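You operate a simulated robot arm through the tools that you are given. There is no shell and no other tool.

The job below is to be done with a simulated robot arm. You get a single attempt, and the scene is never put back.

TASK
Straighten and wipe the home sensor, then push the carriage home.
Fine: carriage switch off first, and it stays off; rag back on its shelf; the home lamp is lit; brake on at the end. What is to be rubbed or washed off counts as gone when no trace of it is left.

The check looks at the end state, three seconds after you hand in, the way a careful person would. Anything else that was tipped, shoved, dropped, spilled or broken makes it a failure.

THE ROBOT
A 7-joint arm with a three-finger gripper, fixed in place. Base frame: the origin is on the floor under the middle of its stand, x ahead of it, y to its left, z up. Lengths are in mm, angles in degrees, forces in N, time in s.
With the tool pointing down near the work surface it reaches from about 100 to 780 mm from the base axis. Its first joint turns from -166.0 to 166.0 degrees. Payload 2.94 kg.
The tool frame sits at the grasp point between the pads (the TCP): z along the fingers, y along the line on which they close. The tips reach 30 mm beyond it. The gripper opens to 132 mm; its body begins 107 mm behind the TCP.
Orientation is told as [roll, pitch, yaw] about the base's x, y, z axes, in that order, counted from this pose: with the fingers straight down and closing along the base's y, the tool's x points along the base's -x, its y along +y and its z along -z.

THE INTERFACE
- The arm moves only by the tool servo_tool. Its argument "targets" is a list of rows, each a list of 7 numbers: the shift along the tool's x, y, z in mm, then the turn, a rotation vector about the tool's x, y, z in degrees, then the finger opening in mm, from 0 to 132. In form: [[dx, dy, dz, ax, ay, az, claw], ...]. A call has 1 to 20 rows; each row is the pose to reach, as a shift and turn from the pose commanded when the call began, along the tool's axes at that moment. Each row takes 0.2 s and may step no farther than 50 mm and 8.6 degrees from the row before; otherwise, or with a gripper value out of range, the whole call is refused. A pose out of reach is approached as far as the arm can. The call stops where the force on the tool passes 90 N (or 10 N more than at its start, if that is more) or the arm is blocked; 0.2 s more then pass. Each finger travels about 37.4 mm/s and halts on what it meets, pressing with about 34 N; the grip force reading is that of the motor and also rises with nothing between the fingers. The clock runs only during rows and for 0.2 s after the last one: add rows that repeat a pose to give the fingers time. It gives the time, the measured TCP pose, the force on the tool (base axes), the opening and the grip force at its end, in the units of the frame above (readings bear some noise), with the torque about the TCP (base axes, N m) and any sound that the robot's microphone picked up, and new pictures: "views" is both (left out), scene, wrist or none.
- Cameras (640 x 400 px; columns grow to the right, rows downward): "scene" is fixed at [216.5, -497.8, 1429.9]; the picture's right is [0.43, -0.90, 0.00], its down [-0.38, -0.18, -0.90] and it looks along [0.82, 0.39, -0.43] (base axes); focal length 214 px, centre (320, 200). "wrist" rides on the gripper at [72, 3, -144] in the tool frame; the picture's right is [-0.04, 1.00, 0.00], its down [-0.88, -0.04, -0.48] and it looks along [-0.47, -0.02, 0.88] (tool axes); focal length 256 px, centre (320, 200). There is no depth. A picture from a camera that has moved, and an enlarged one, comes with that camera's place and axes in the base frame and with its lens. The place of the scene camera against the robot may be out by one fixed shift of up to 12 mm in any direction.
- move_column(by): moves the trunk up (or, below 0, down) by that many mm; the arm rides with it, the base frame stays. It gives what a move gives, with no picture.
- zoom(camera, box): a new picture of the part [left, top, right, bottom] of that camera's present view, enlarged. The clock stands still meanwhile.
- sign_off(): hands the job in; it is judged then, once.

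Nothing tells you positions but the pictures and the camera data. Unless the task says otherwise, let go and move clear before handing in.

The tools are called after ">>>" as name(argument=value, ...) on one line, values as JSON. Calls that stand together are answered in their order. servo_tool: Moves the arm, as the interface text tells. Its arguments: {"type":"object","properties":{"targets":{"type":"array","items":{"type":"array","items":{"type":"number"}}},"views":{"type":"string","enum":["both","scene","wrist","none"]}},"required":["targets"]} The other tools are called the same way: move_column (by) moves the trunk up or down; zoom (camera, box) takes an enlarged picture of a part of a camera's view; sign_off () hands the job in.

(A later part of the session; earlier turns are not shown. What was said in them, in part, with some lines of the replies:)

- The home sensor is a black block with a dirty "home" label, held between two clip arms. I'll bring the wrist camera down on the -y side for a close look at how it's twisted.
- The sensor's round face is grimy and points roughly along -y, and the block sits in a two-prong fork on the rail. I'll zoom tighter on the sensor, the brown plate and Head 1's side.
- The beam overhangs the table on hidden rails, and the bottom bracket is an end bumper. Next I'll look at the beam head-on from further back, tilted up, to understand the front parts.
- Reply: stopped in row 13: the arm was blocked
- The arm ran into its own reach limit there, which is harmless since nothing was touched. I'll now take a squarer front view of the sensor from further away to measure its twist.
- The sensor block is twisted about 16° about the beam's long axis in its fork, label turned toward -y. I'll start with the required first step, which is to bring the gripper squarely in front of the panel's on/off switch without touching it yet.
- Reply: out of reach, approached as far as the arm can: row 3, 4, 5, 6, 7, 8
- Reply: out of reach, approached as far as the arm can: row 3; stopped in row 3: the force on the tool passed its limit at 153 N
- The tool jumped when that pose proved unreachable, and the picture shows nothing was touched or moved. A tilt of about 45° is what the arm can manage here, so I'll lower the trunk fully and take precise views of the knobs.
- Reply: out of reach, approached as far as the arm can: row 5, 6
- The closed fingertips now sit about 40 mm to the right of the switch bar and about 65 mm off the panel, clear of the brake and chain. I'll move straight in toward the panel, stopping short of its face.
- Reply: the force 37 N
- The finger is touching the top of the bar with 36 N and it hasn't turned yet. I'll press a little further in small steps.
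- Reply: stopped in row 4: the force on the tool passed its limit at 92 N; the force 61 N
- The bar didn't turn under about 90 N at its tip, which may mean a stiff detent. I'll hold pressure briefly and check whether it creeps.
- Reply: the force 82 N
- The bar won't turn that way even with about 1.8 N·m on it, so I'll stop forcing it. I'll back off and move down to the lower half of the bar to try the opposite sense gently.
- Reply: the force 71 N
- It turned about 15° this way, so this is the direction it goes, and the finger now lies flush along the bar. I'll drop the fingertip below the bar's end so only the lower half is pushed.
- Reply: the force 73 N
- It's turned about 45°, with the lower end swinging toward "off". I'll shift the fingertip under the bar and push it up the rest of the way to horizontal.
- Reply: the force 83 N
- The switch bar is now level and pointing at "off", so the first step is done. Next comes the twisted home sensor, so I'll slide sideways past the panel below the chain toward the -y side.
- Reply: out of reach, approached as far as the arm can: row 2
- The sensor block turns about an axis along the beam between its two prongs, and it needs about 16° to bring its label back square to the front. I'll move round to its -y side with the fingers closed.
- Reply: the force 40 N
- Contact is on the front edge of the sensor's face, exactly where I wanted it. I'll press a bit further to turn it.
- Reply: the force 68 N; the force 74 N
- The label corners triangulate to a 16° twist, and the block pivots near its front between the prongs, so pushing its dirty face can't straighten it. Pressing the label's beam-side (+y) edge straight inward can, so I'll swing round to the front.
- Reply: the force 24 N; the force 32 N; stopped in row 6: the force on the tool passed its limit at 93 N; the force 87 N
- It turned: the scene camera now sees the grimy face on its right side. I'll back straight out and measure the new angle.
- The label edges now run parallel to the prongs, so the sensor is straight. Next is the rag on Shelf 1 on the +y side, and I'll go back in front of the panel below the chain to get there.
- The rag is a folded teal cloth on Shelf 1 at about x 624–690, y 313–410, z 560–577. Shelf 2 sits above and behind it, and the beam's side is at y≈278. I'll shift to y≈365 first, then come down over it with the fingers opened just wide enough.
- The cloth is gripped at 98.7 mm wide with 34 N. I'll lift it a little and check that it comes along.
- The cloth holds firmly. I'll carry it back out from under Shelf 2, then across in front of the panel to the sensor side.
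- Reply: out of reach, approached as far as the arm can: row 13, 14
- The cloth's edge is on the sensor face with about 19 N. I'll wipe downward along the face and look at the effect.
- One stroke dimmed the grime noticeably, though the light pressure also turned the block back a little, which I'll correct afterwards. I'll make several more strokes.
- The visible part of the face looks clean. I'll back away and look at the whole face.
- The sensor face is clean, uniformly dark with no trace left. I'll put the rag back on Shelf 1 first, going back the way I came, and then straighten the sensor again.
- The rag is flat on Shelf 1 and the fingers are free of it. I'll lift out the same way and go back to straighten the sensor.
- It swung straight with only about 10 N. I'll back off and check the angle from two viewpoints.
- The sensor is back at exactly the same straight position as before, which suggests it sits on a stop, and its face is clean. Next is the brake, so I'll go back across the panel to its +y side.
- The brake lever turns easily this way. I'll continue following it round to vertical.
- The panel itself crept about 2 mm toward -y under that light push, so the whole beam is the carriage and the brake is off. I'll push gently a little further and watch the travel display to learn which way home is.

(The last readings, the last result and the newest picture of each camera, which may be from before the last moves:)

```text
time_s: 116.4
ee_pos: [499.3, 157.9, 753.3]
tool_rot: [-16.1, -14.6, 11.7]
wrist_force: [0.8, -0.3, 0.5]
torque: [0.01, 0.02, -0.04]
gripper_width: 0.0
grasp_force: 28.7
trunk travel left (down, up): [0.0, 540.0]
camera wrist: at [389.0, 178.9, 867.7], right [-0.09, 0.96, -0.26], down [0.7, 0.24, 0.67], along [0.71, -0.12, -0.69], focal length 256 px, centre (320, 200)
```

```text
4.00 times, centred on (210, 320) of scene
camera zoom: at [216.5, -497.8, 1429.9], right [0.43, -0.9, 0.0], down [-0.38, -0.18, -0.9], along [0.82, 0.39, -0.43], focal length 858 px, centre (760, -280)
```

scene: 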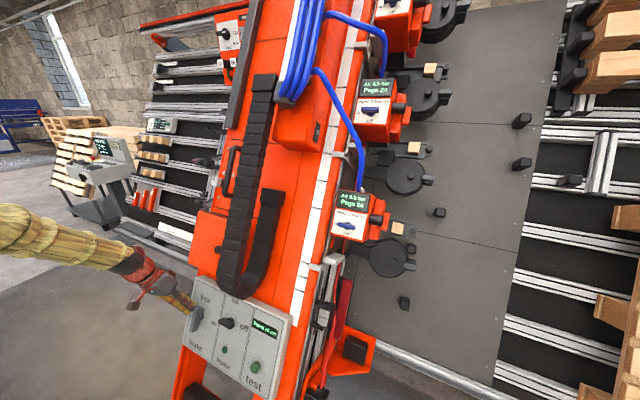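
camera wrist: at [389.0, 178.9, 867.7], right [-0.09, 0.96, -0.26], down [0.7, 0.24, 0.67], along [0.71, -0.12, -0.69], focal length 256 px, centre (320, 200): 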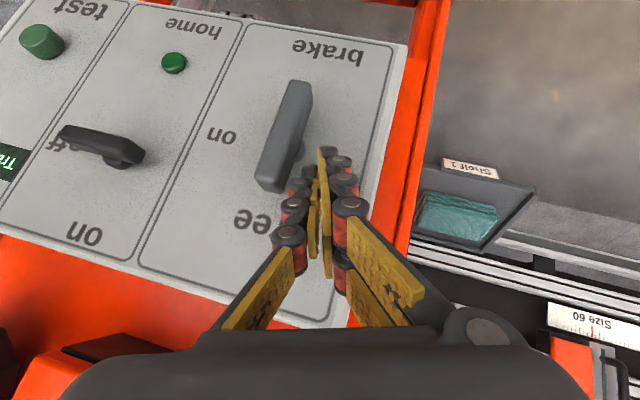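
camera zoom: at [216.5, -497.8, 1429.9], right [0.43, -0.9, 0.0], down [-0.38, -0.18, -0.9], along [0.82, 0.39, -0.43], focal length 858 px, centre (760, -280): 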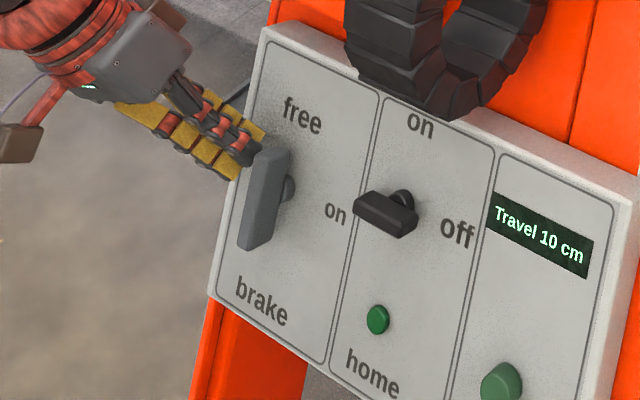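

>>> servo_tool(targets=[[0, 0, 0, 0, 0, 0, 0], [0, 0, 0, 0, 0, 0, 0], [0, 0, 0, 0, 0, 0, 0]], views="scene")

>>> zoom(camera="scene", box=[150, 270, 270, 370])

>>> zoom(camera="scene", box=[75, 125, 135, 200])

>>> zoom(camera="scene", box=[280, 240, 400, 400])

```text
time_s: 117.2
ee_pos: [501.6, 158.0, 753.6]
tool_rot: [-16.1, -14.6, 11.7]
wrist_force: [-0.4, 0.2, 0.6]
torque: [0.02, -0.01, 0.03]
gripper_width: 0.0
grasp_force: 28.3
trunk travel left (down, up): [0.0, 540.0]
```

scene: 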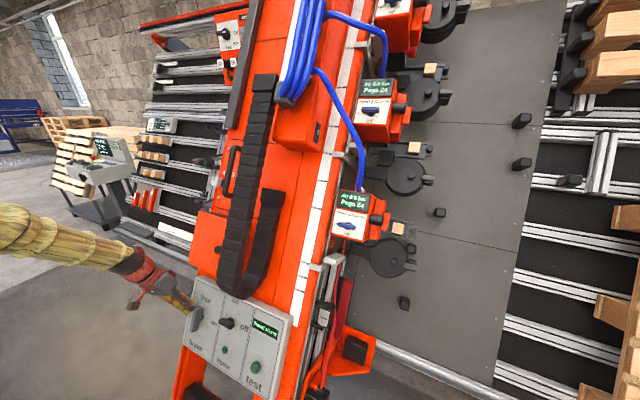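

```text
4.00 times, centred on (210, 320) of scene
camera zoom: at [216.5, -497.8, 1429.9], right [0.43, -0.9, 0.0], down [-0.38, -0.18, -0.9], along [0.82, 0.39, -0.43], focal length 858 px, centre (760, -280)
```

zoom: 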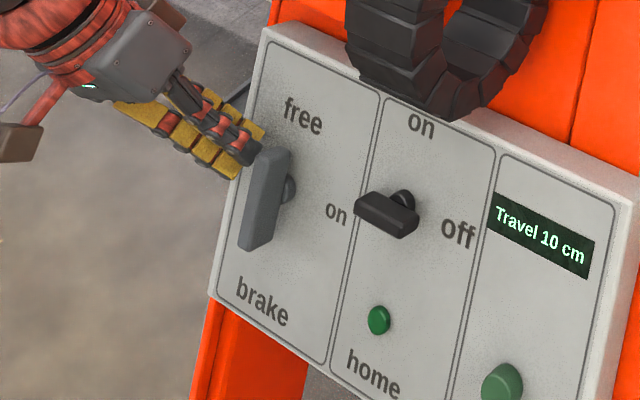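

```text
5.33 times, centred on (105, 162) of scene
camera zoom: at [216.5, -497.8, 1429.9], right [0.43, -0.9, 0.0], down [-0.38, -0.18, -0.9], along [0.82, 0.39, -0.43], focal length 1144 px, centre (1467, 400)
```

zoom: 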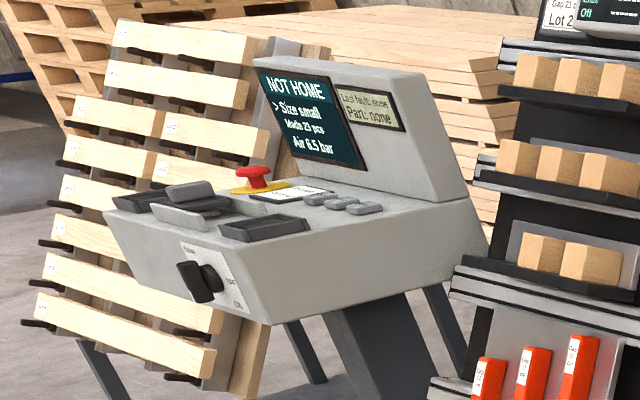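

```text
2.50 times, centred on (340, 320) of scene
camera zoom: at [216.5, -497.8, 1429.9], right [0.43, -0.9, 0.0], down [-0.38, -0.18, -0.9], along [0.82, 0.39, -0.43], focal length 536 px, centre (270, -100)
```

zoom: 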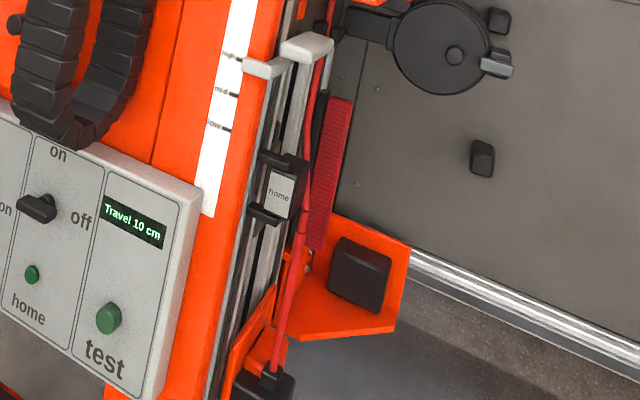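

The carriage is the whole beam and has slid about 44 mm toward -y. The display hasn't changed, so it isn't live feedback. I'll continue slowly in the same direction and watch the home lamp.

>>> servo_tool(targets=[[0.6, -2.9, 0.7, 0, 0, 0, 0], [1.2, -5.7, 1.3, 0, 0, 0, 0], [1.8, -8.6, 2, 0, 0, 0, 0], [2.3, -11.5, 2.7, 0, 0, 0, 0], [2.9, -14.3, 3.3, 0, 0, 0, 0], [3.5, -17.2, 4, 0, 0, 0, 0], [4.1, -20.1, 4.7, 0, 0, 0, 0], [4.7, -22.9, 5.3, 0, 0, 0, 0], [5.3, -25.8, 6, 0, 0, 0, 0], [5.9, -28.7, 6.7, 0, 0, 0, 0]])

>>> zoom(camera="scene", box=[170, 270, 290, 390])

>>> zoom(camera="scene", box=[75, 125, 135, 200])

```text
time_s: 119.4
ee_pos: [499.8, 127.1, 753.0]
tool_rot: [-16.1, -14.6, 11.7]
wrist_force: [0.3, 0.2, -0.1]
torque: [-0.02, -0.02, -0.01]
gripper_width: 0.0
grasp_force: 28.4
trunk travel left (down, up): [0.0, 540.0]
camera wrist: at [389.0, 148.8, 867.8], right [-0.09, 0.96, -0.26], down [0.7, 0.24, 0.67], along [0.71, -0.12, -0.69], focal length 256 px, centre (320, 200)
```

scene: 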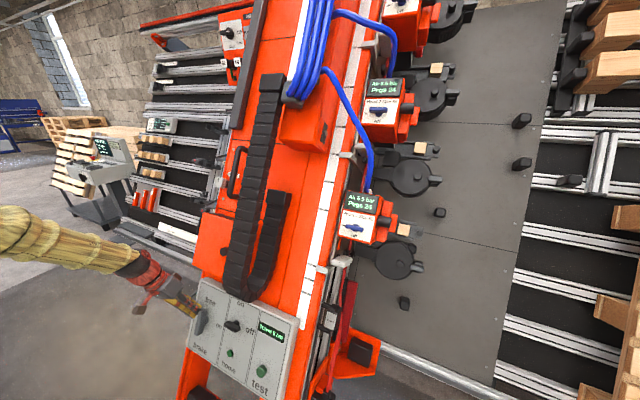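
wrist: 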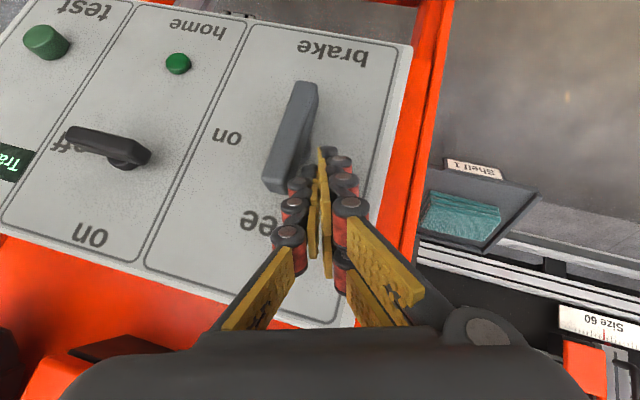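

```text
3.33 times, centred on (230, 330) of scene
camera zoom: at [216.5, -497.8, 1429.9], right [0.43, -0.9, 0.0], down [-0.38, -0.18, -0.9], along [0.82, 0.39, -0.43], focal length 715 px, centre (620, -233)
```

zoom: 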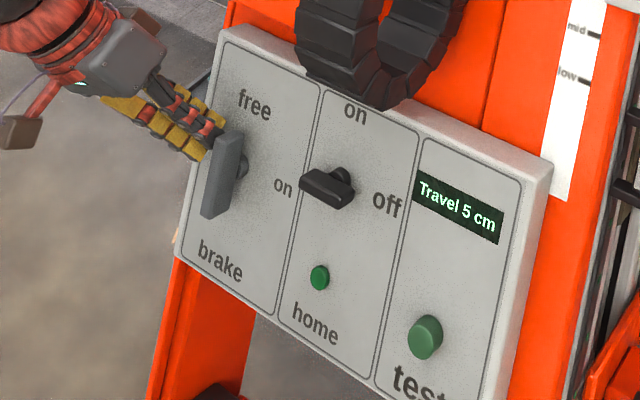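

```text
5.33 times, centred on (105, 162) of scene
camera zoom: at [216.5, -497.8, 1429.9], right [0.43, -0.9, 0.0], down [-0.38, -0.18, -0.9], along [0.82, 0.39, -0.43], focal length 1144 px, centre (1467, 400)
```

zoom: 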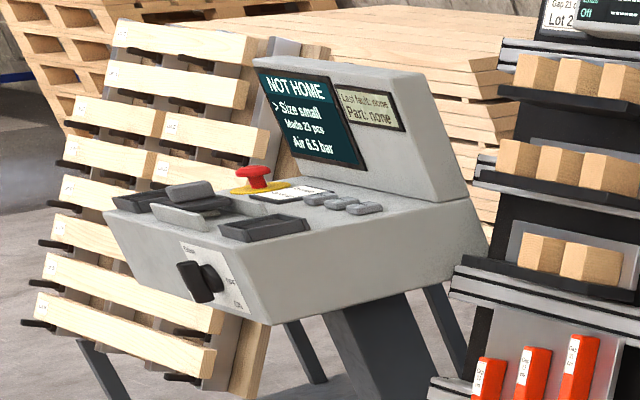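

The display now reads 5 cm, so -y is toward home. I'll keep pushing slowly.

>>> servo_tool(targets=[[0.6, -2.9, 0.7, 0, 0, 0, 0], [1.2, -5.7, 1.3, 0, 0, 0, 0], [1.8, -8.6, 2, 0, 0, 0, 0], [2.3, -11.5, 2.7, 0, 0, 0, 0], [2.9, -14.3, 3.3, 0, 0, 0, 0], [3.5, -17.2, 4, 0, 0, 0, 0], [4.1, -20.1, 4.7, 0, 0, 0, 0], [4.7, -22.9, 5.3, 0, 0, 0, 0], [4.7, -22.9, 5.3, 0, 0, 0, 0]])

>>> zoom(camera="scene", box=[170, 270, 300, 390])

```text
time_s: 121.4
ee_pos: [499.2, 103.0, 753.5]
tool_rot: [-16.1, -14.6, 11.7]
wrist_force: [0.5, 0.3, -0.4]
torque: [-0.01, 0.01, 0.03]
gripper_width: 0.0
grasp_force: 28.9
trunk travel left (down, up): [0.0, 540.0]
camera wrist: at [389.2, 124.8, 868.1], right [-0.09, 0.96, -0.26], down [0.7, 0.24, 0.67], along [0.71, -0.12, -0.69], focal length 256 px, centre (320, 200)
```

scene: 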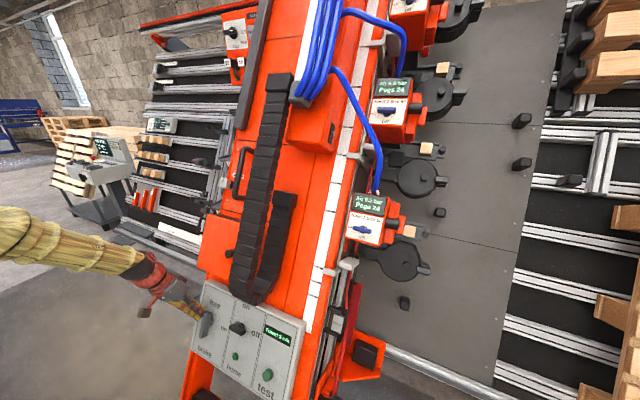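
wrist: 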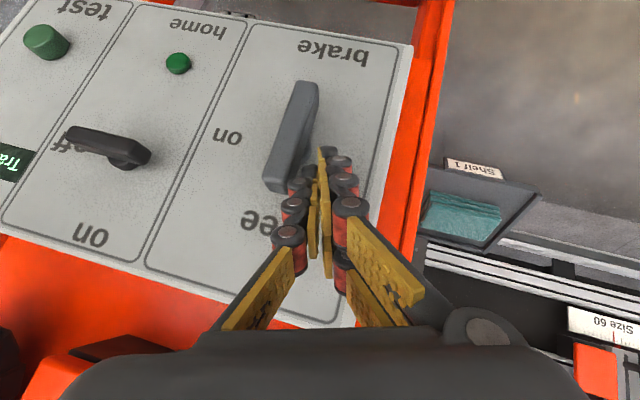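

```text
3.33 times, centred on (235, 330) of scene
camera zoom: at [216.5, -497.8, 1429.9], right [0.43, -0.9, 0.0], down [-0.38, -0.18, -0.9], along [0.82, 0.39, -0.43], focal length 715 px, centre (603, -233)
```

zoom: 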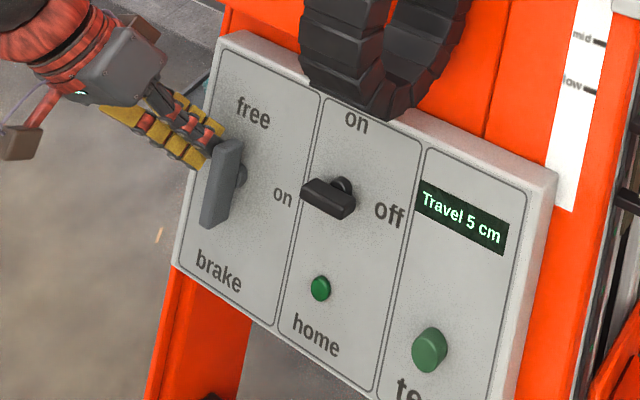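

>>> servo_tool(targets=[[0.5, -2.4, 0.55, 0, 0, 0, 0], [1, -4.8, 1.1, 0, 0, 0, 0], [1.5, -7.2, 1.7, 0, 0, 0, 0], [2, -9.6, 2.2, 0, 0, 0, 0], [2.4, -12, 2.8, 0, 0, 0, 0], [2.9, -14.3, 3.3, 0, 0, 0, 0], [2.9, -14.3, 3.3, 0, 0, 0, 0]], views="scene")

>>> zoom(camera="scene", box=[170, 270, 300, 390])

```text
time_s: 123.0
ee_pos: [499.5, 87.2, 752.1]
tool_rot: [-16.1, -14.5, 11.6]
wrist_force: [-0.4, 0.4, 1.0]
torque: [-0.05, 0.01, -0.01]
gripper_width: 0.0
grasp_force: 29.2
trunk travel left (down, up): [0.0, 540.0]
```

scene: 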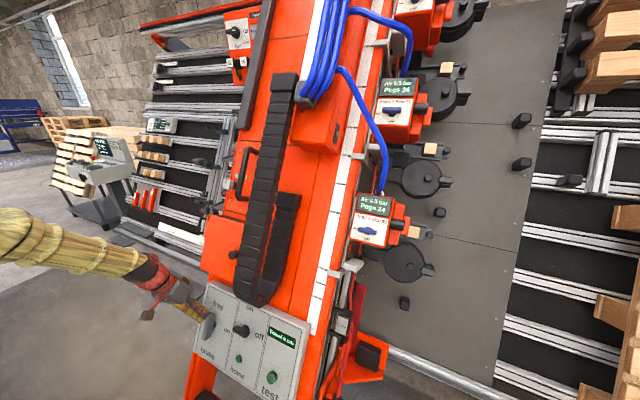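

```text
3.33 times, centred on (235, 330) of scene
camera zoom: at [216.5, -497.8, 1429.9], right [0.43, -0.9, 0.0], down [-0.38, -0.18, -0.9], along [0.82, 0.39, -0.43], focal length 715 px, centre (603, -233)
```

zoom: 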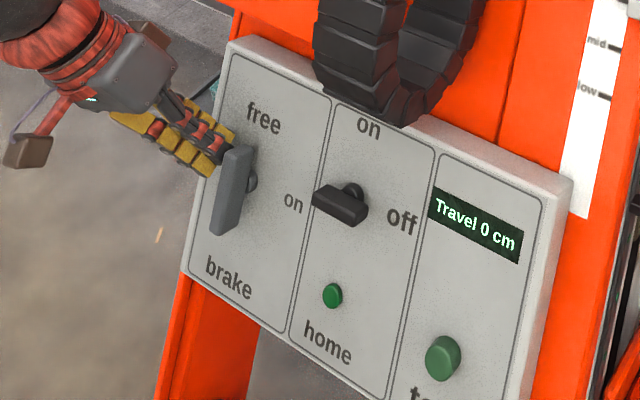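

The display reads 0 cm but the home lamp isn't lit yet, so I'll inch further.

>>> servo_tool(targets=[[0.4, -1.9, 0.44, 0, 0, 0, 0], [0.8, -3.8, 0.9, 0, 0, 0, 0], [1.2, -5.7, 1.3, 0, 0, 0, 0], [1.6, -7.6, 1.8, 0, 0, 0, 0], [1.6, -7.6, 1.8, 0, 0, 0, 0]], views="scene")

>>> zoom(camera="scene", box=[170, 270, 300, 390])

```text
time_s: 124.2
ee_pos: [499.9, 82.4, 753.4]
tool_rot: [-15.8, -14.7, 11.8]
wrist_force: [-1.0, 9.8, -1.3]
torque: [0.22, 0.02, -0.01]
gripper_width: 0.0
grasp_force: 28.8
trunk travel left (down, up): [0.0, 540.0]
```

scene: 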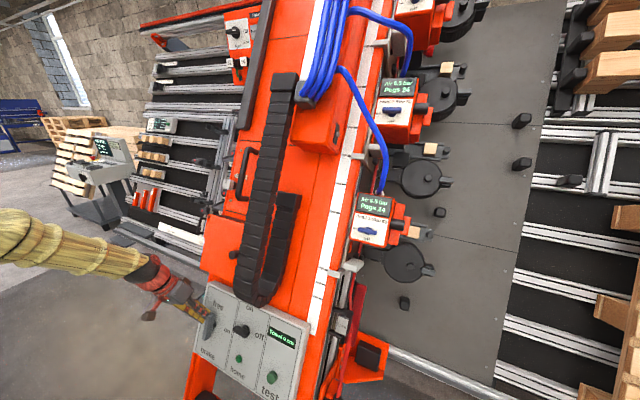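

```text
3.33 times, centred on (235, 330) of scene
camera zoom: at [216.5, -497.8, 1429.9], right [0.43, -0.9, 0.0], down [-0.38, -0.18, -0.9], along [0.82, 0.39, -0.43], focal length 715 px, centre (603, -233)
```

zoom: 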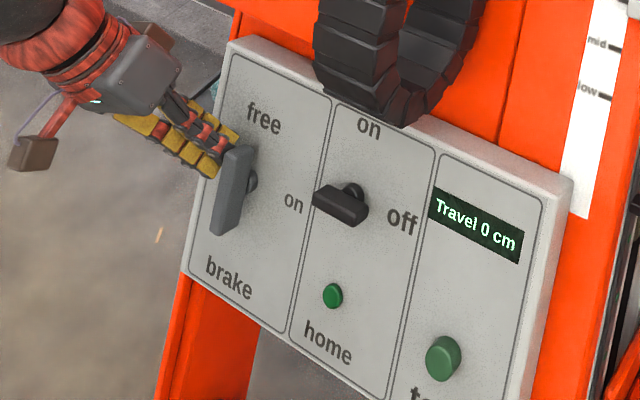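

>>> servo_tool(targets=[[0.4, -1.9, 0.44, 0, 0, 0, 0], [0.8, -3.8, 0.9, 0, 0, 0, 0], [1.2, -5.7, 1.3, 0, 0, 0, 0], [1.2, -5.7, 1.3, 0, 0, 0, 0]], views="scene")

>>> zoom(camera="scene", box=[170, 270, 300, 390])

```text
time_s: 125.2
ee_pos: [498.4, 73.8, 752.5]
tool_rot: [-16.1, -14.4, 11.7]
wrist_force: [-0.6, 0.8, -0.2]
torque: [-0.01, 0.03, -0.01]
gripper_width: 0.1
grasp_force: 28.2
trunk travel left (down, up): [0.0, 540.0]
```

scene: 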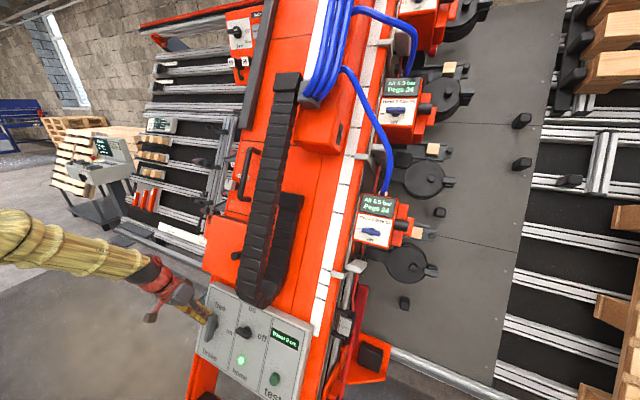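

```text
3.33 times, centred on (235, 330) of scene
camera zoom: at [216.5, -497.8, 1429.9], right [0.43, -0.9, 0.0], down [-0.38, -0.18, -0.9], along [0.82, 0.39, -0.43], focal length 715 px, centre (603, -233)
```

zoom: 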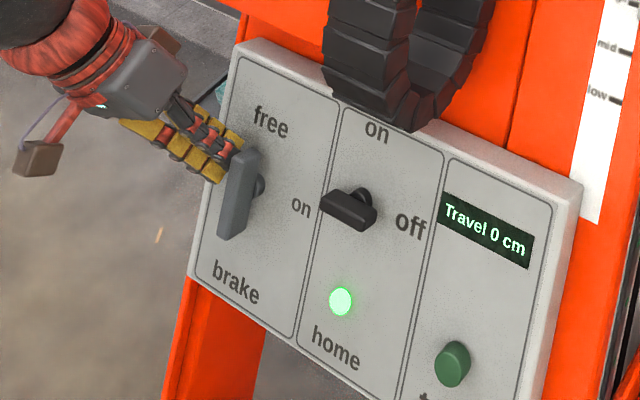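

The home lamp is lit. I'll pause to confirm it stays lit and the carriage has stopped.

>>> servo_tool(targets=[[-0.6, 2.9, -0.7, 0, 0, 0, 0], [-1.2, 5.7, -1.3, 0, 0, 0, 0], [-1.2, 5.7, -1.3, 0, 0, 0, 0], [-1.2, 5.7, -1.3, 0, 0, 0, 0]], views="wrist")

>>> zoom(camera="scene", box=[170, 270, 300, 390])

>>> zoom(camera="scene", box=[75, 125, 135, 200])

>>> zoom(camera="scene", box=[310, 280, 390, 400])

```text
time_s: 126.2
ee_pos: [498.8, 80.7, 752.5]
tool_rot: [-16.0, -14.6, 11.7]
wrist_force: [0.0, -0.3, 0.6]
torque: [0.03, -0.02, 0.0]
gripper_width: 0.1
grasp_force: 28.8
trunk travel left (down, up): [0.0, 540.0]
camera wrist: at [389.1, 102.5, 867.8], right [-0.09, 0.96, -0.25], down [0.7, 0.24, 0.67], along [0.71, -0.12, -0.69], focal length 256 px, centre (320, 200)
```

wrist: 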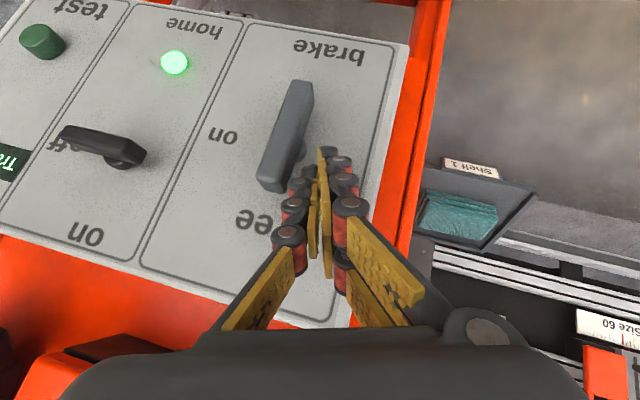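

```text
3.33 times, centred on (235, 330) of scene
camera zoom: at [216.5, -497.8, 1429.9], right [0.43, -0.9, 0.0], down [-0.38, -0.18, -0.9], along [0.82, 0.39, -0.43], focal length 715 px, centre (603, -233)
```

zoom: 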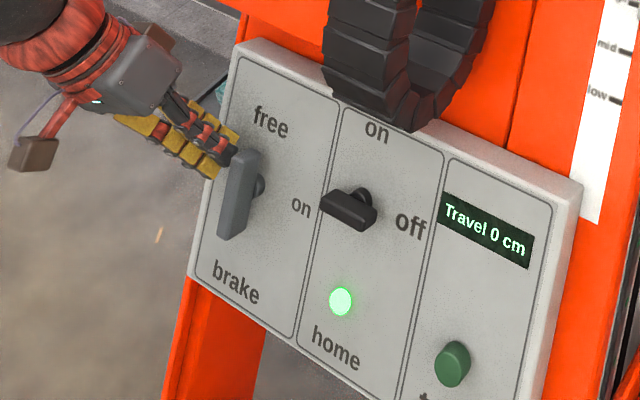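

```text
5.33 times, centred on (105, 162) of scene
camera zoom: at [216.5, -497.8, 1429.9], right [0.43, -0.9, 0.0], down [-0.38, -0.18, -0.9], along [0.82, 0.39, -0.43], focal length 1144 px, centre (1467, 400)
```

zoom: 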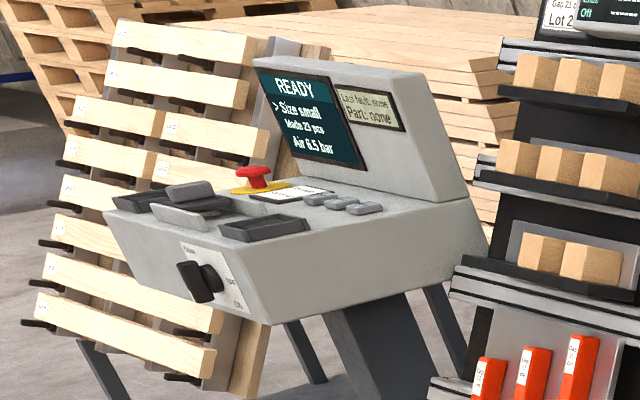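

```text
3.33 times, centred on (350, 340) of scene
camera zoom: at [216.5, -497.8, 1429.9], right [0.43, -0.9, 0.0], down [-0.38, -0.18, -0.9], along [0.82, 0.39, -0.43], focal length 715 px, centre (220, -267)
```

zoom: 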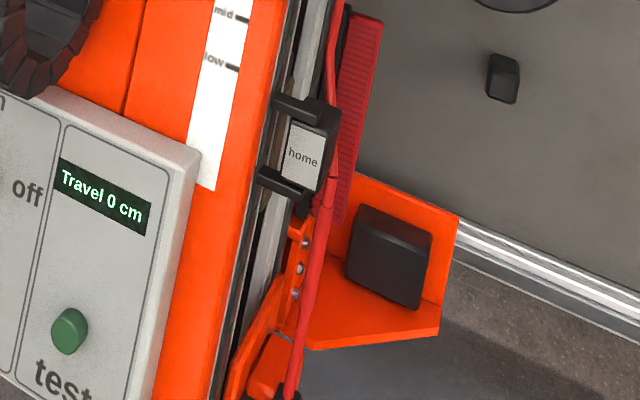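

The console reads READY and the lamp stays lit. Now I'll turn the brake back on the same way the switch went, by pushing the lever's lower end toward -y and then up. First I'll drop down beside it.

>>> servo_tool(targets=[[-2.3, 11.5, -2.7, 0, 0, 0, 0], [12.2, 18, 12.5, 0, 0, 0, 0], [26.6, 24.5, 27.8, 0, 0, 0, 0], [41.1, 31, 43, 0, 0, 0, 0], [41.1, 31, 43, 0, 0, 0, 0]], views="wrist")

>>> zoom(camera="wrist", box=[200, 60, 440, 260])

>>> zoom(camera="scene", box=[170, 270, 300, 390])

```text
time_s: 127.4
ee_pos: [470.4, 93.3, 694.4]
tool_rot: [-15.9, -14.8, 11.7]
wrist_force: [-0.3, -0.9, -0.2]
torque: [-0.02, 0.02, 0.04]
gripper_width: 0.0
grasp_force: 28.4
trunk travel left (down, up): [0.0, 540.0]
camera wrist: at [359.6, 114.2, 808.9], right [-0.09, 0.96, -0.25], down [0.7, 0.24, 0.68], along [0.71, -0.12, -0.69], focal length 256 px, centre (320, 200)
```

wrist: 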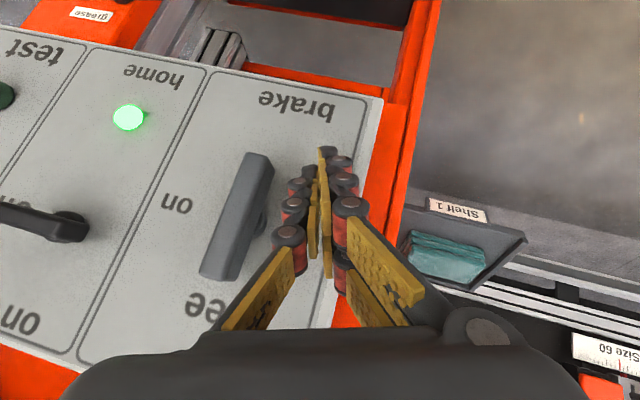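

```text
2.00 times, centred on (320, 160) of wrist
camera zoom: at [359.6, 114.2, 808.9], right [-0.09, 0.96, -0.25], down [0.7, 0.24, 0.68], along [0.71, -0.12, -0.69], focal length 512 px, centre (320, 280)
```

zoom: 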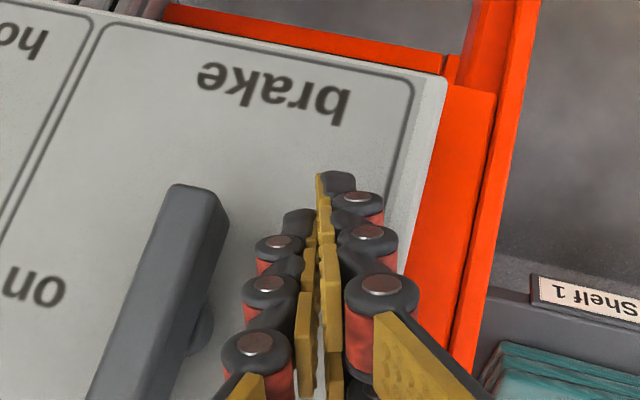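

```text
3.33 times, centred on (235, 330) of scene
camera zoom: at [216.5, -497.8, 1429.9], right [0.43, -0.9, 0.0], down [-0.38, -0.18, -0.9], along [0.82, 0.39, -0.43], focal length 715 px, centre (603, -233)
```

zoom: 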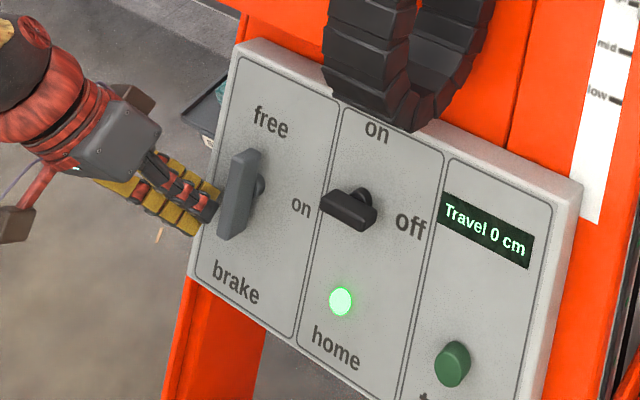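

>>> servo_tool(targets=[[2.3, -11.5, 2.7, 0, 0, 0, 0], [3.3, -16.3, 3.8, 0, 0, 0, 0], [4.3, -21, 4.9, 0, 0, 0, 0], [5.3, -25.8, 6, 0, 0, 0, 0], [6.2, -30.6, 7.1, 0, 0, 0, 0], [6.2, -30.6, 7.1, 0, 0, 0, 0]], views="wrist")

>>> zoom(camera="wrist", box=[200, 60, 440, 260])

>>> zoom(camera="scene", box=[170, 270, 300, 390])

```text
time_s: 128.8
ee_pos: [470.7, 59.8, 694.0]
tool_rot: [-16.0, -14.7, 11.7]
wrist_force: [-1.4, 0.1, -0.5]
torque: [0.0, 0.0, -0.03]
gripper_width: 0.1
grasp_force: 28.3
trunk travel left (down, up): [0.0, 540.0]
camera wrist: at [359.3, 81.9, 809.2], right [-0.09, 0.96, -0.25], down [0.7, 0.24, 0.68], along [0.71, -0.12, -0.69], focal length 256 px, centre (320, 200)
```

wrist: 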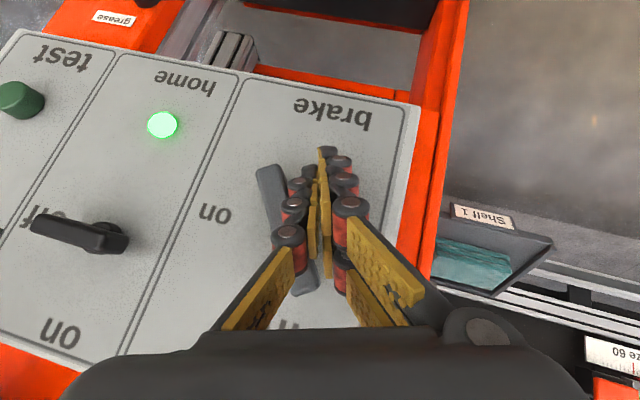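

```text
2.00 times, centred on (320, 160) of wrist
camera zoom: at [359.3, 81.9, 809.2], right [-0.09, 0.96, -0.25], down [0.7, 0.24, 0.68], along [0.71, -0.12, -0.69], focal length 512 px, centre (320, 280)
```

zoom: 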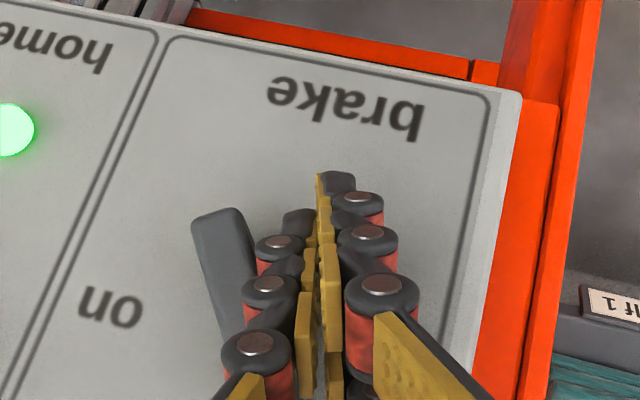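

```text
3.33 times, centred on (235, 330) of scene
camera zoom: at [216.5, -497.8, 1429.9], right [0.43, -0.9, 0.0], down [-0.38, -0.18, -0.9], along [0.82, 0.39, -0.43], focal length 715 px, centre (603, -233)
```

zoom: 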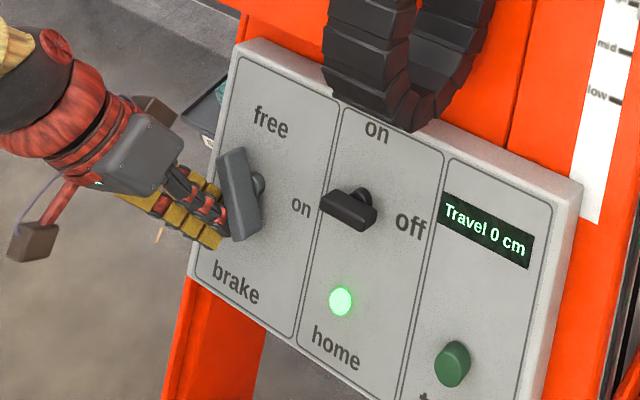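

>>> servo_tool(targets=[[5.3, 2.4, 5.5, 0, 0, 0, 0], [10.8, -3.5, 11.5, 0, 0, 0, 0], [16.5, -10.4, 17.7, 0, 0, 0, 0], [18.9, -18.7, 20.4, 0, 0, 0, 0], [18.9, -18.7, 20.4, 0, 0, 0, 0]], views="wrist")

>>> zoom(camera="wrist", box=[200, 60, 440, 260])

>>> zoom(camera="scene", box=[170, 270, 300, 390])

```text
time_s: 130.0
ee_pos: [459.5, 34.5, 675.7]
tool_rot: [-16.0, -14.6, 11.7]
wrist_force: [-0.2, 0.3, 0.3]
torque: [-0.02, 0.01, -0.01]
gripper_width: 0.2
grasp_force: 28.9
trunk travel left (down, up): [0.0, 540.0]
camera wrist: at [349.7, 56.4, 790.3], right [-0.09, 0.96, -0.26], down [0.7, 0.24, 0.67], along [0.71, -0.12, -0.69], focal length 256 px, centre (320, 200)
```

wrist: 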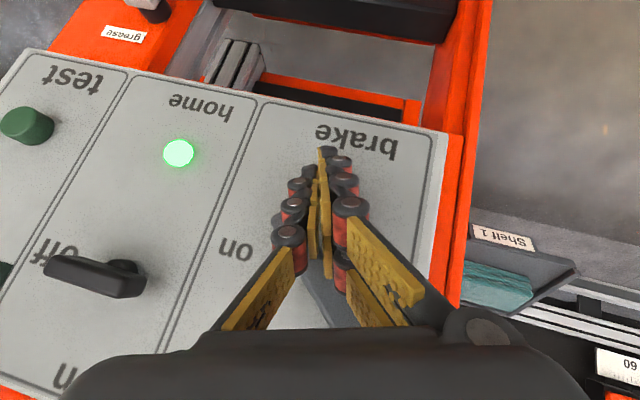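

```text
2.00 times, centred on (320, 160) of wrist
camera zoom: at [349.7, 56.4, 790.3], right [-0.09, 0.96, -0.26], down [0.7, 0.24, 0.67], along [0.71, -0.12, -0.69], focal length 512 px, centre (320, 280)
```

zoom: 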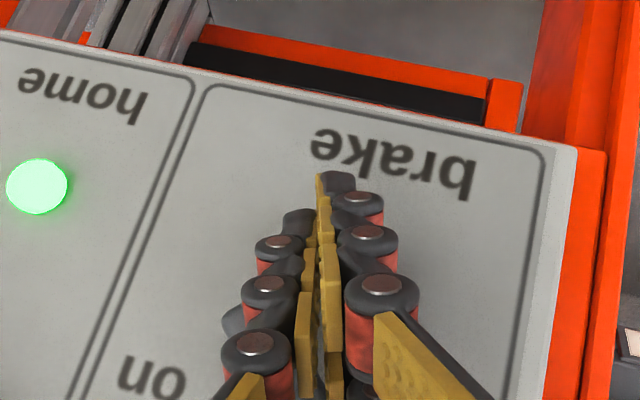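

```text
3.33 times, centred on (235, 330) of scene
camera zoom: at [216.5, -497.8, 1429.9], right [0.43, -0.9, 0.0], down [-0.38, -0.18, -0.9], along [0.82, 0.39, -0.43], focal length 715 px, centre (603, -233)
```

zoom: 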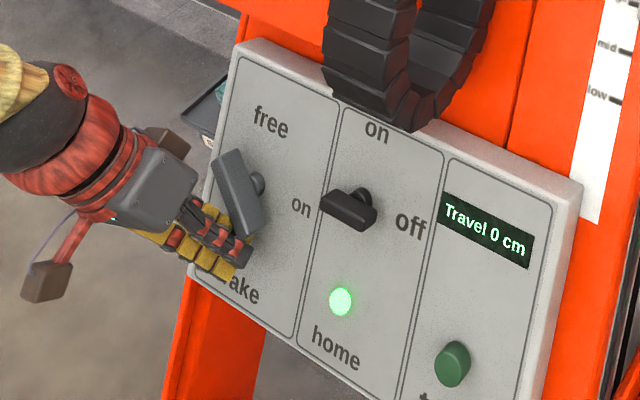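

>>> servo_tool(targets=[[2, -9.6, 2.2, 0, 0, 0, 0], [0.9, -18.4, 1.2, 0, 0, 0, 0], [-2.3, -24, -2, 0, 0, 0, 0], [-7.3, -27.3, -7.4, 0, 0, 0, 0], [-12, -29.4, -12.2, 0, 0, 0, 0], [-12, -29.4, -12.2, 0, 0, 0, 0]], views="wrist")

>>> zoom(camera="wrist", box=[200, 60, 440, 260])

>>> zoom(camera="scene", box=[170, 270, 300, 390])

```text
time_s: 131.4
ee_pos: [461.1, 10.1, 690.2]
tool_rot: [-16.0, -13.3, 11.5]
wrist_force: [-54.1, 9.8, -47.4]
torque: [-0.81, -0.34, 0.59]
gripper_width: 0.0
grasp_force: 28.7
trunk travel left (down, up): [0.0, 540.0]
camera wrist: at [352.2, 32.0, 806.2], right [-0.09, 0.96, -0.26], down [0.71, 0.24, 0.66], along [0.7, -0.12, -0.71], focal length 256 px, centre (320, 200)
```

wrist: 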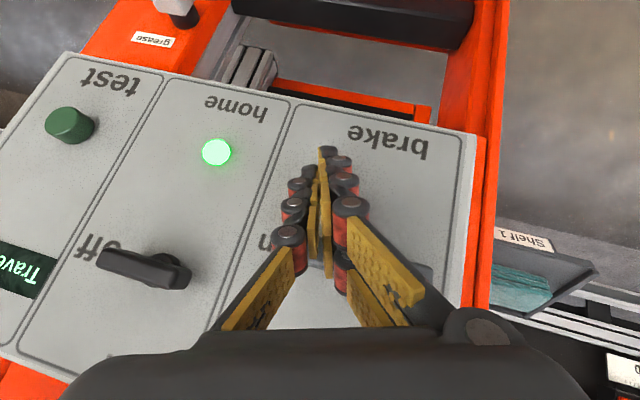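

```text
2.00 times, centred on (320, 160) of wrist
camera zoom: at [352.2, 32.0, 806.2], right [-0.09, 0.96, -0.26], down [0.71, 0.24, 0.66], along [0.7, -0.12, -0.71], focal length 512 px, centre (320, 280)
```

zoom: 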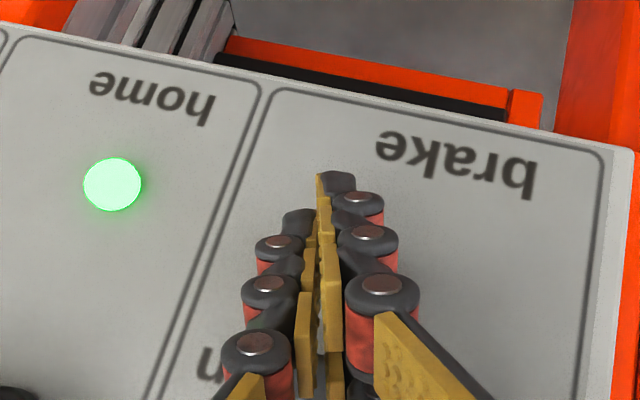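

```text
3.33 times, centred on (235, 330) of scene
camera zoom: at [216.5, -497.8, 1429.9], right [0.43, -0.9, 0.0], down [-0.38, -0.18, -0.9], along [0.82, 0.39, -0.43], focal length 715 px, centre (603, -233)
```

zoom: 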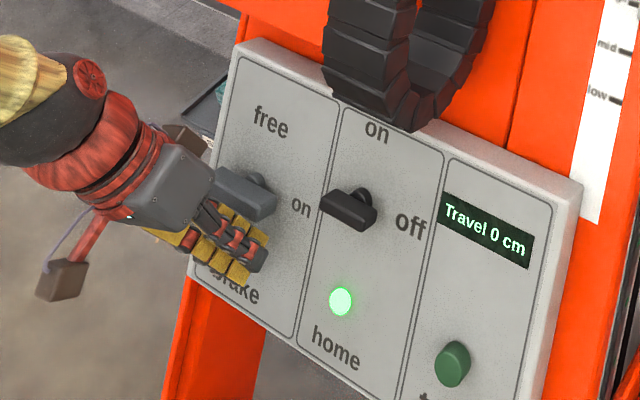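

The brake lever has reached its stop at "on" and the lamp is still lit. I'll ease off downward and back away from the panel.

>>> servo_tool(targets=[[4.6, 2.1, 4.9, 0, 0, 0, 0], [9.9, 4.4, 10.4, 0, 0, 0, 0], [14.5, 6.5, 15.2, 0, 0, 0, 0], [25.4, 6.3, 4.9, 0, 0, 0, 0], [40, 6.1, -8.8, 0, 0, 0, 0], [54.5, 5.9, -22.6, 0, 0, 0, 0], [54.5, 5.9, -22.6, 0, 0, 0, 0]])

>>> zoom(camera="scene", box=[170, 270, 300, 390])

>>> zoom(camera="wrist", box=[100, 60, 500, 330])

```text
time_s: 133.0
ee_pos: [413.6, 11.7, 702.7]
tool_rot: [-16.0, -14.7, 11.8]
wrist_force: [-0.6, 0.8, -0.1]
torque: [-0.01, 0.04, -0.01]
gripper_width: 0.2
grasp_force: 29.0
trunk travel left (down, up): [0.0, 540.0]
camera wrist: at [302.5, 33.9, 818.5], right [-0.09, 0.96, -0.25], down [0.7, 0.24, 0.68], along [0.71, -0.12, -0.69], focal length 256 px, centre (320, 200)
```

scene: 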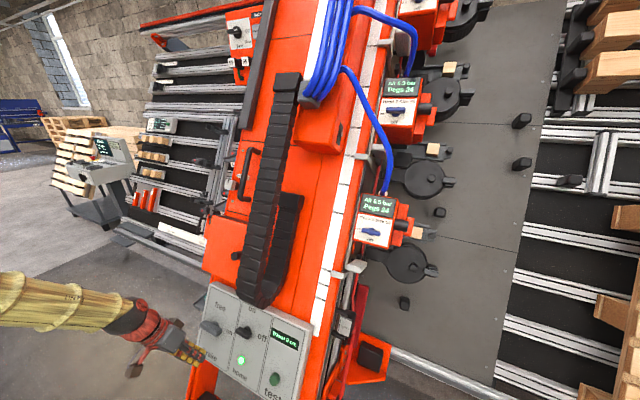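
wrist: 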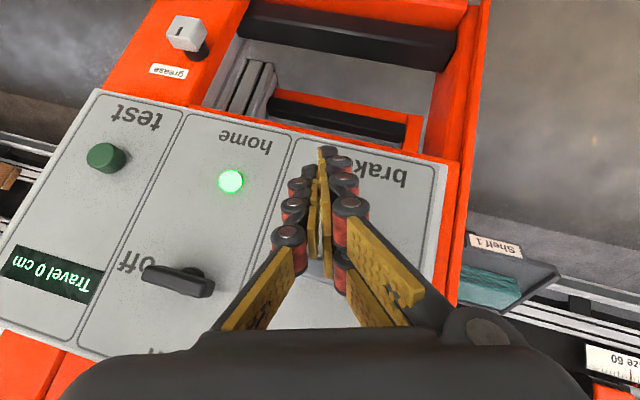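

```text
3.33 times, centred on (235, 330) of scene
camera zoom: at [216.5, -497.8, 1429.9], right [0.43, -0.9, 0.0], down [-0.38, -0.18, -0.9], along [0.82, 0.39, -0.43], focal length 715 px, centre (603, -233)
```

zoom: 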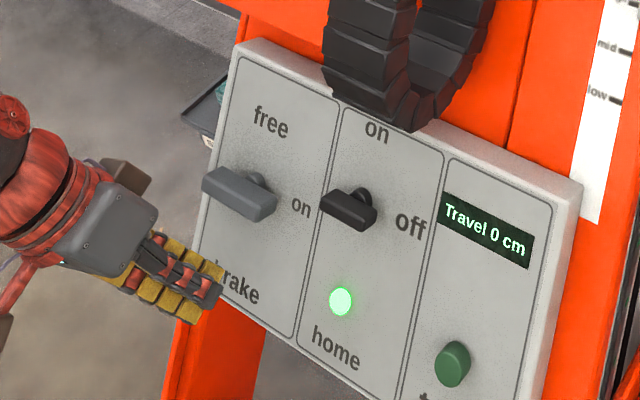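

```text
1.48 times, centred on (300, 195) of wrist
camera zoom: at [302.5, 33.9, 818.5], right [-0.09, 0.96, -0.25], down [0.7, 0.24, 0.68], along [0.71, -0.12, -0.69], focal length 379 px, centre (350, 207)
```

zoom: 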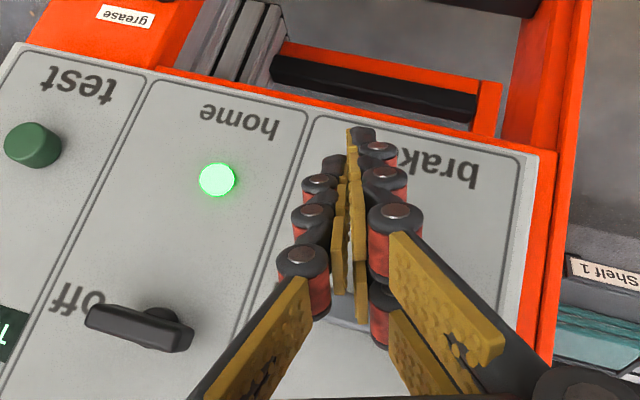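

The brake is on, the switch is off and the lamp is lit with travel at 0 cm. I'll raise the hand clear and check the sensor, the rag and everything else before handing in.

>>> servo_tool(targets=[[-10.3, -8.4, -27.1, -2.6, 0.2, 2.2, 0], [-20.7, -16.8, -54.1, -5.2, 0.4, 4.5, 0], [-31, -25.2, -81.2, -7.8, 0.7, 6.7, 0], [-41.4, -33.6, -108.2, -10.4, 0.9, 9, 0], [-51.7, -42, -135.3, -13, 1.1, 11.2, 0], [-51.7, -42, -135.3, -13, 1.1, 11.2, 30]])

>>> zoom(camera="scene", box=[325, 300, 365, 340])

>>> zoom(camera="scene", box=[180, 270, 320, 400])

>>> zoom(camera="wrist", box=[320, 100, 480, 240])

```text
time_s: 134.4
ee_pos: [427.2, 11.5, 854.3]
tool_rot: [0.2, -15.0, 0.0]
wrist_force: [0.0, 0.2, -1.1]
torque: [0.0, -0.01, 0.05]
gripper_width: 24.8
grasp_force: 0.1
trunk travel left (down, up): [0.0, 540.0]
camera wrist: at [320.6, 15.2, 973.9], right [0.04, 1.0, 0.01], down [0.72, -0.04, 0.69], along [0.69, -0.02, -0.73], focal length 256 px, centre (320, 200)
```

scene: 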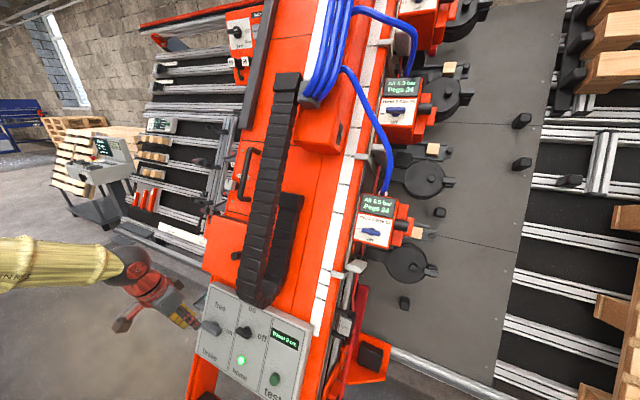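
wrist: 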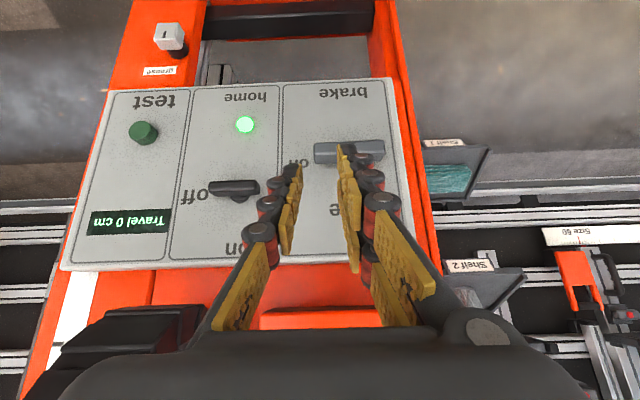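

```text
10.00 times, centred on (345, 320) of scene
camera zoom: at [216.5, -497.8, 1429.9], right [0.43, -0.9, 0.0], down [-0.38, -0.18, -0.9], along [0.82, 0.39, -0.43], focal length 2145 px, centre (70, -1000)
```

zoom: 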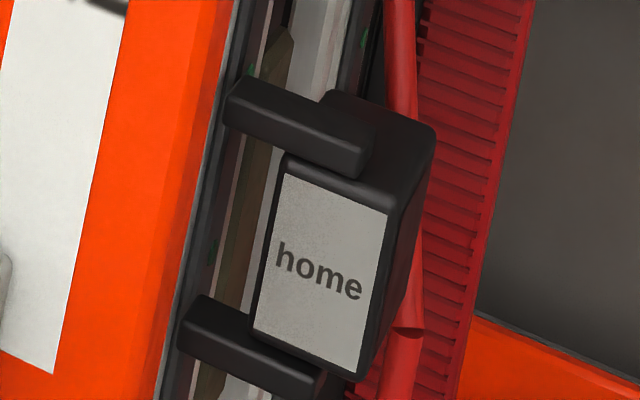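

```text
3.08 times, centred on (250, 335) of scene
camera zoom: at [216.5, -497.8, 1429.9], right [0.43, -0.9, 0.0], down [-0.38, -0.18, -0.9], along [0.82, 0.39, -0.43], focal length 660 px, centre (535, -215)
```

zoom: 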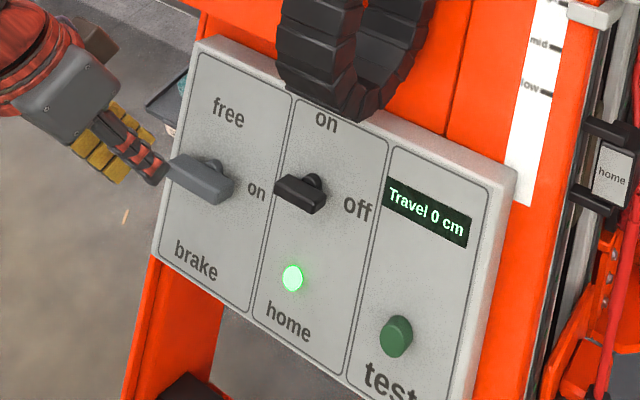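

```text
2.86 times, centred on (400, 170) of wrist
camera zoom: at [320.6, 15.2, 973.9], right [0.04, 1.0, 0.01], down [0.72, -0.04, 0.69], along [0.69, -0.02, -0.73], focal length 731 px, centre (91, 286)
```

zoom: 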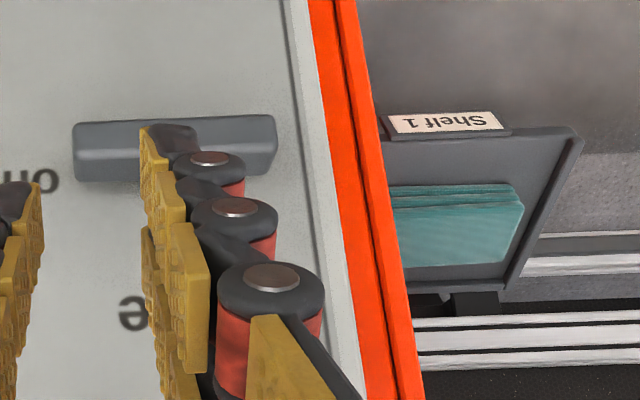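

Everything checks out: switch off, brake on, home lamp lit, sensor straight and clean, and the rag lying on Shelf 1. I'll move the arm further clear and take one last look.

>>> servo_tool(targets=[[-7.8, 0, -29, 0, 0, 0, 60], [-15.5, 0, -58, 0, 0, 0, 60], [-23.3, 0, -87, 0, 0, 0, 60], [-31, 0, -116, 0, 0, 0, 60], [-31, 0, -116, 0, 0, 0, 60]])

>>> zoom(camera="scene", box=[180, 270, 320, 400])

>>> zoom(camera="wrist", box=[380, 60, 560, 220])

>>> zoom(camera="scene", box=[310, 170, 470, 400])

```text
time_s: 135.6
ee_pos: [425.6, 11.3, 973.4]
tool_rot: [0.1, -15.1, 0.1]
wrist_force: [-0.2, 0.8, 0.4]
torque: [0.04, -0.01, 0.0]
gripper_width: 60.1
grasp_force: 0.0
trunk travel left (down, up): [0.0, 540.0]
camera wrist: at [319.4, 15.6, 1093.4], right [0.04, 1.0, 0.01], down [0.72, -0.04, 0.69], along [0.69, -0.02, -0.73], focal length 256 px, centre (320, 200)
```

scene: 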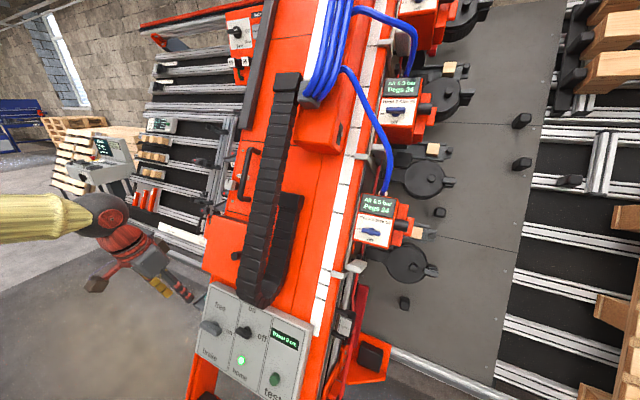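
wrist: 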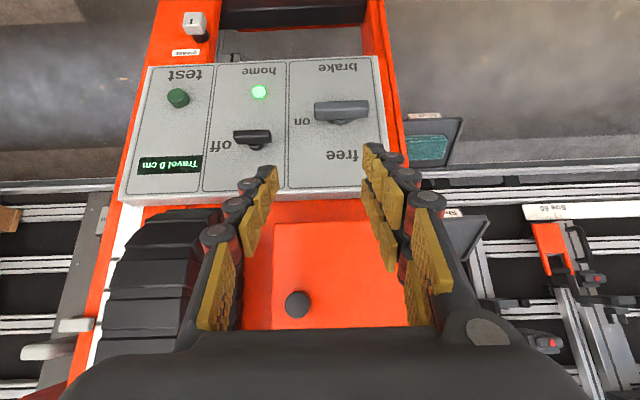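

```text
3.08 times, centred on (250, 335) of scene
camera zoom: at [216.5, -497.8, 1429.9], right [0.43, -0.9, 0.0], down [-0.38, -0.18, -0.9], along [0.82, 0.39, -0.43], focal length 660 px, centre (535, -215)
```

zoom: 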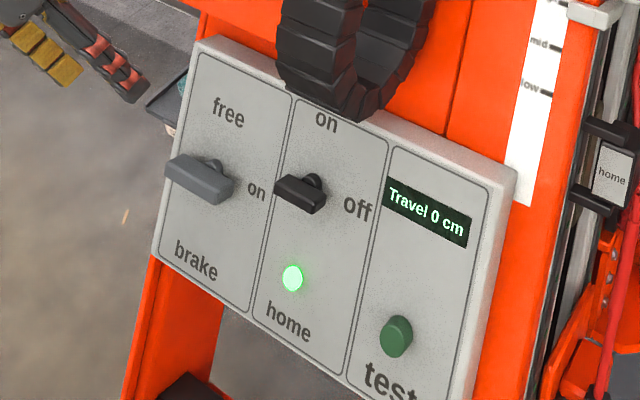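

```text
2.50 times, centred on (470, 140) of wrist
camera zoom: at [319.4, 15.6, 1093.4], right [0.04, 1.0, 0.01], down [0.72, -0.04, 0.69], along [0.69, -0.02, -0.73], focal length 640 px, centre (-55, 350)
```

zoom: 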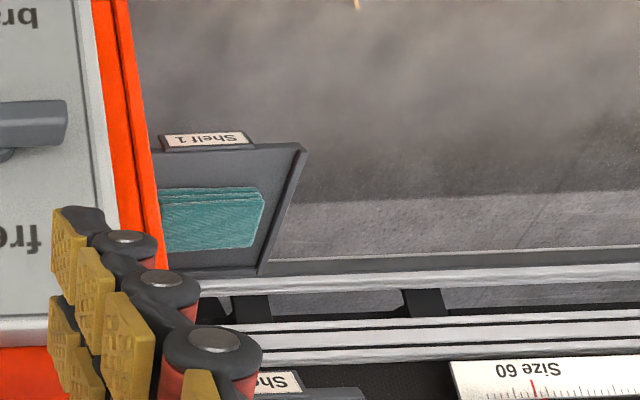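

```text
1.74 times, centred on (390, 285) of scene
camera zoom: at [216.5, -497.8, 1429.9], right [0.43, -0.9, 0.0], down [-0.38, -0.18, -0.9], along [0.82, 0.39, -0.43], focal length 373 px, centre (198, 52)
```

zoom: 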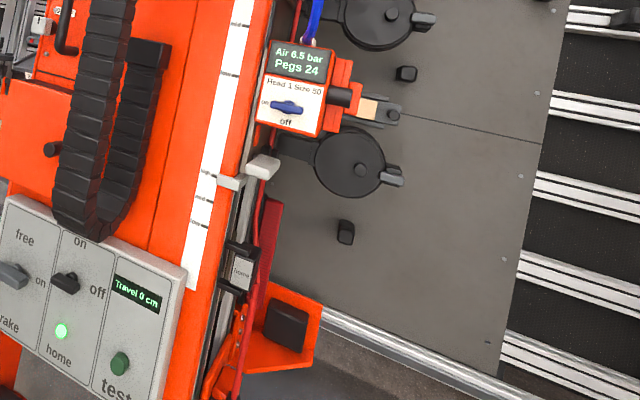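

Final check: the switch is on "off", the brake is on, the home lamp is lit (console reads READY), the sensor is straight and clean, the rag is on Shelf 1 and the arm is clear. I'm handing in.

>>> sign_off()

```text
The job is handed in.
```

The job is finished and handed in. The carriage is home, with the home lamp lit, travel at 0 cm and the console reading READY.

- **Carriage switch:** I turned it off before anything else, and it stayed off. It only turns counter-clockwise. Before I found that out, I pushed it the other way with up to about 90 N; it didn't move and shows no damage.
- **Home sensor:** It was twisted by about 16° and is now within about 2° of straight. Wiping turned it back slightly, so I straightened it a second time afterwards. Its face was clean, with no trace left, when I last looked closely after wiping.
- **Rag:** It is back on Shelf 1, close to where it was.
- **Brake:** I freed it to push the carriage home (about 11–12 cm) and put it back on afterwards. The lamp stayed lit.

I saw nothing else knocked, spilled or broken, and the arm is clear of the machine.
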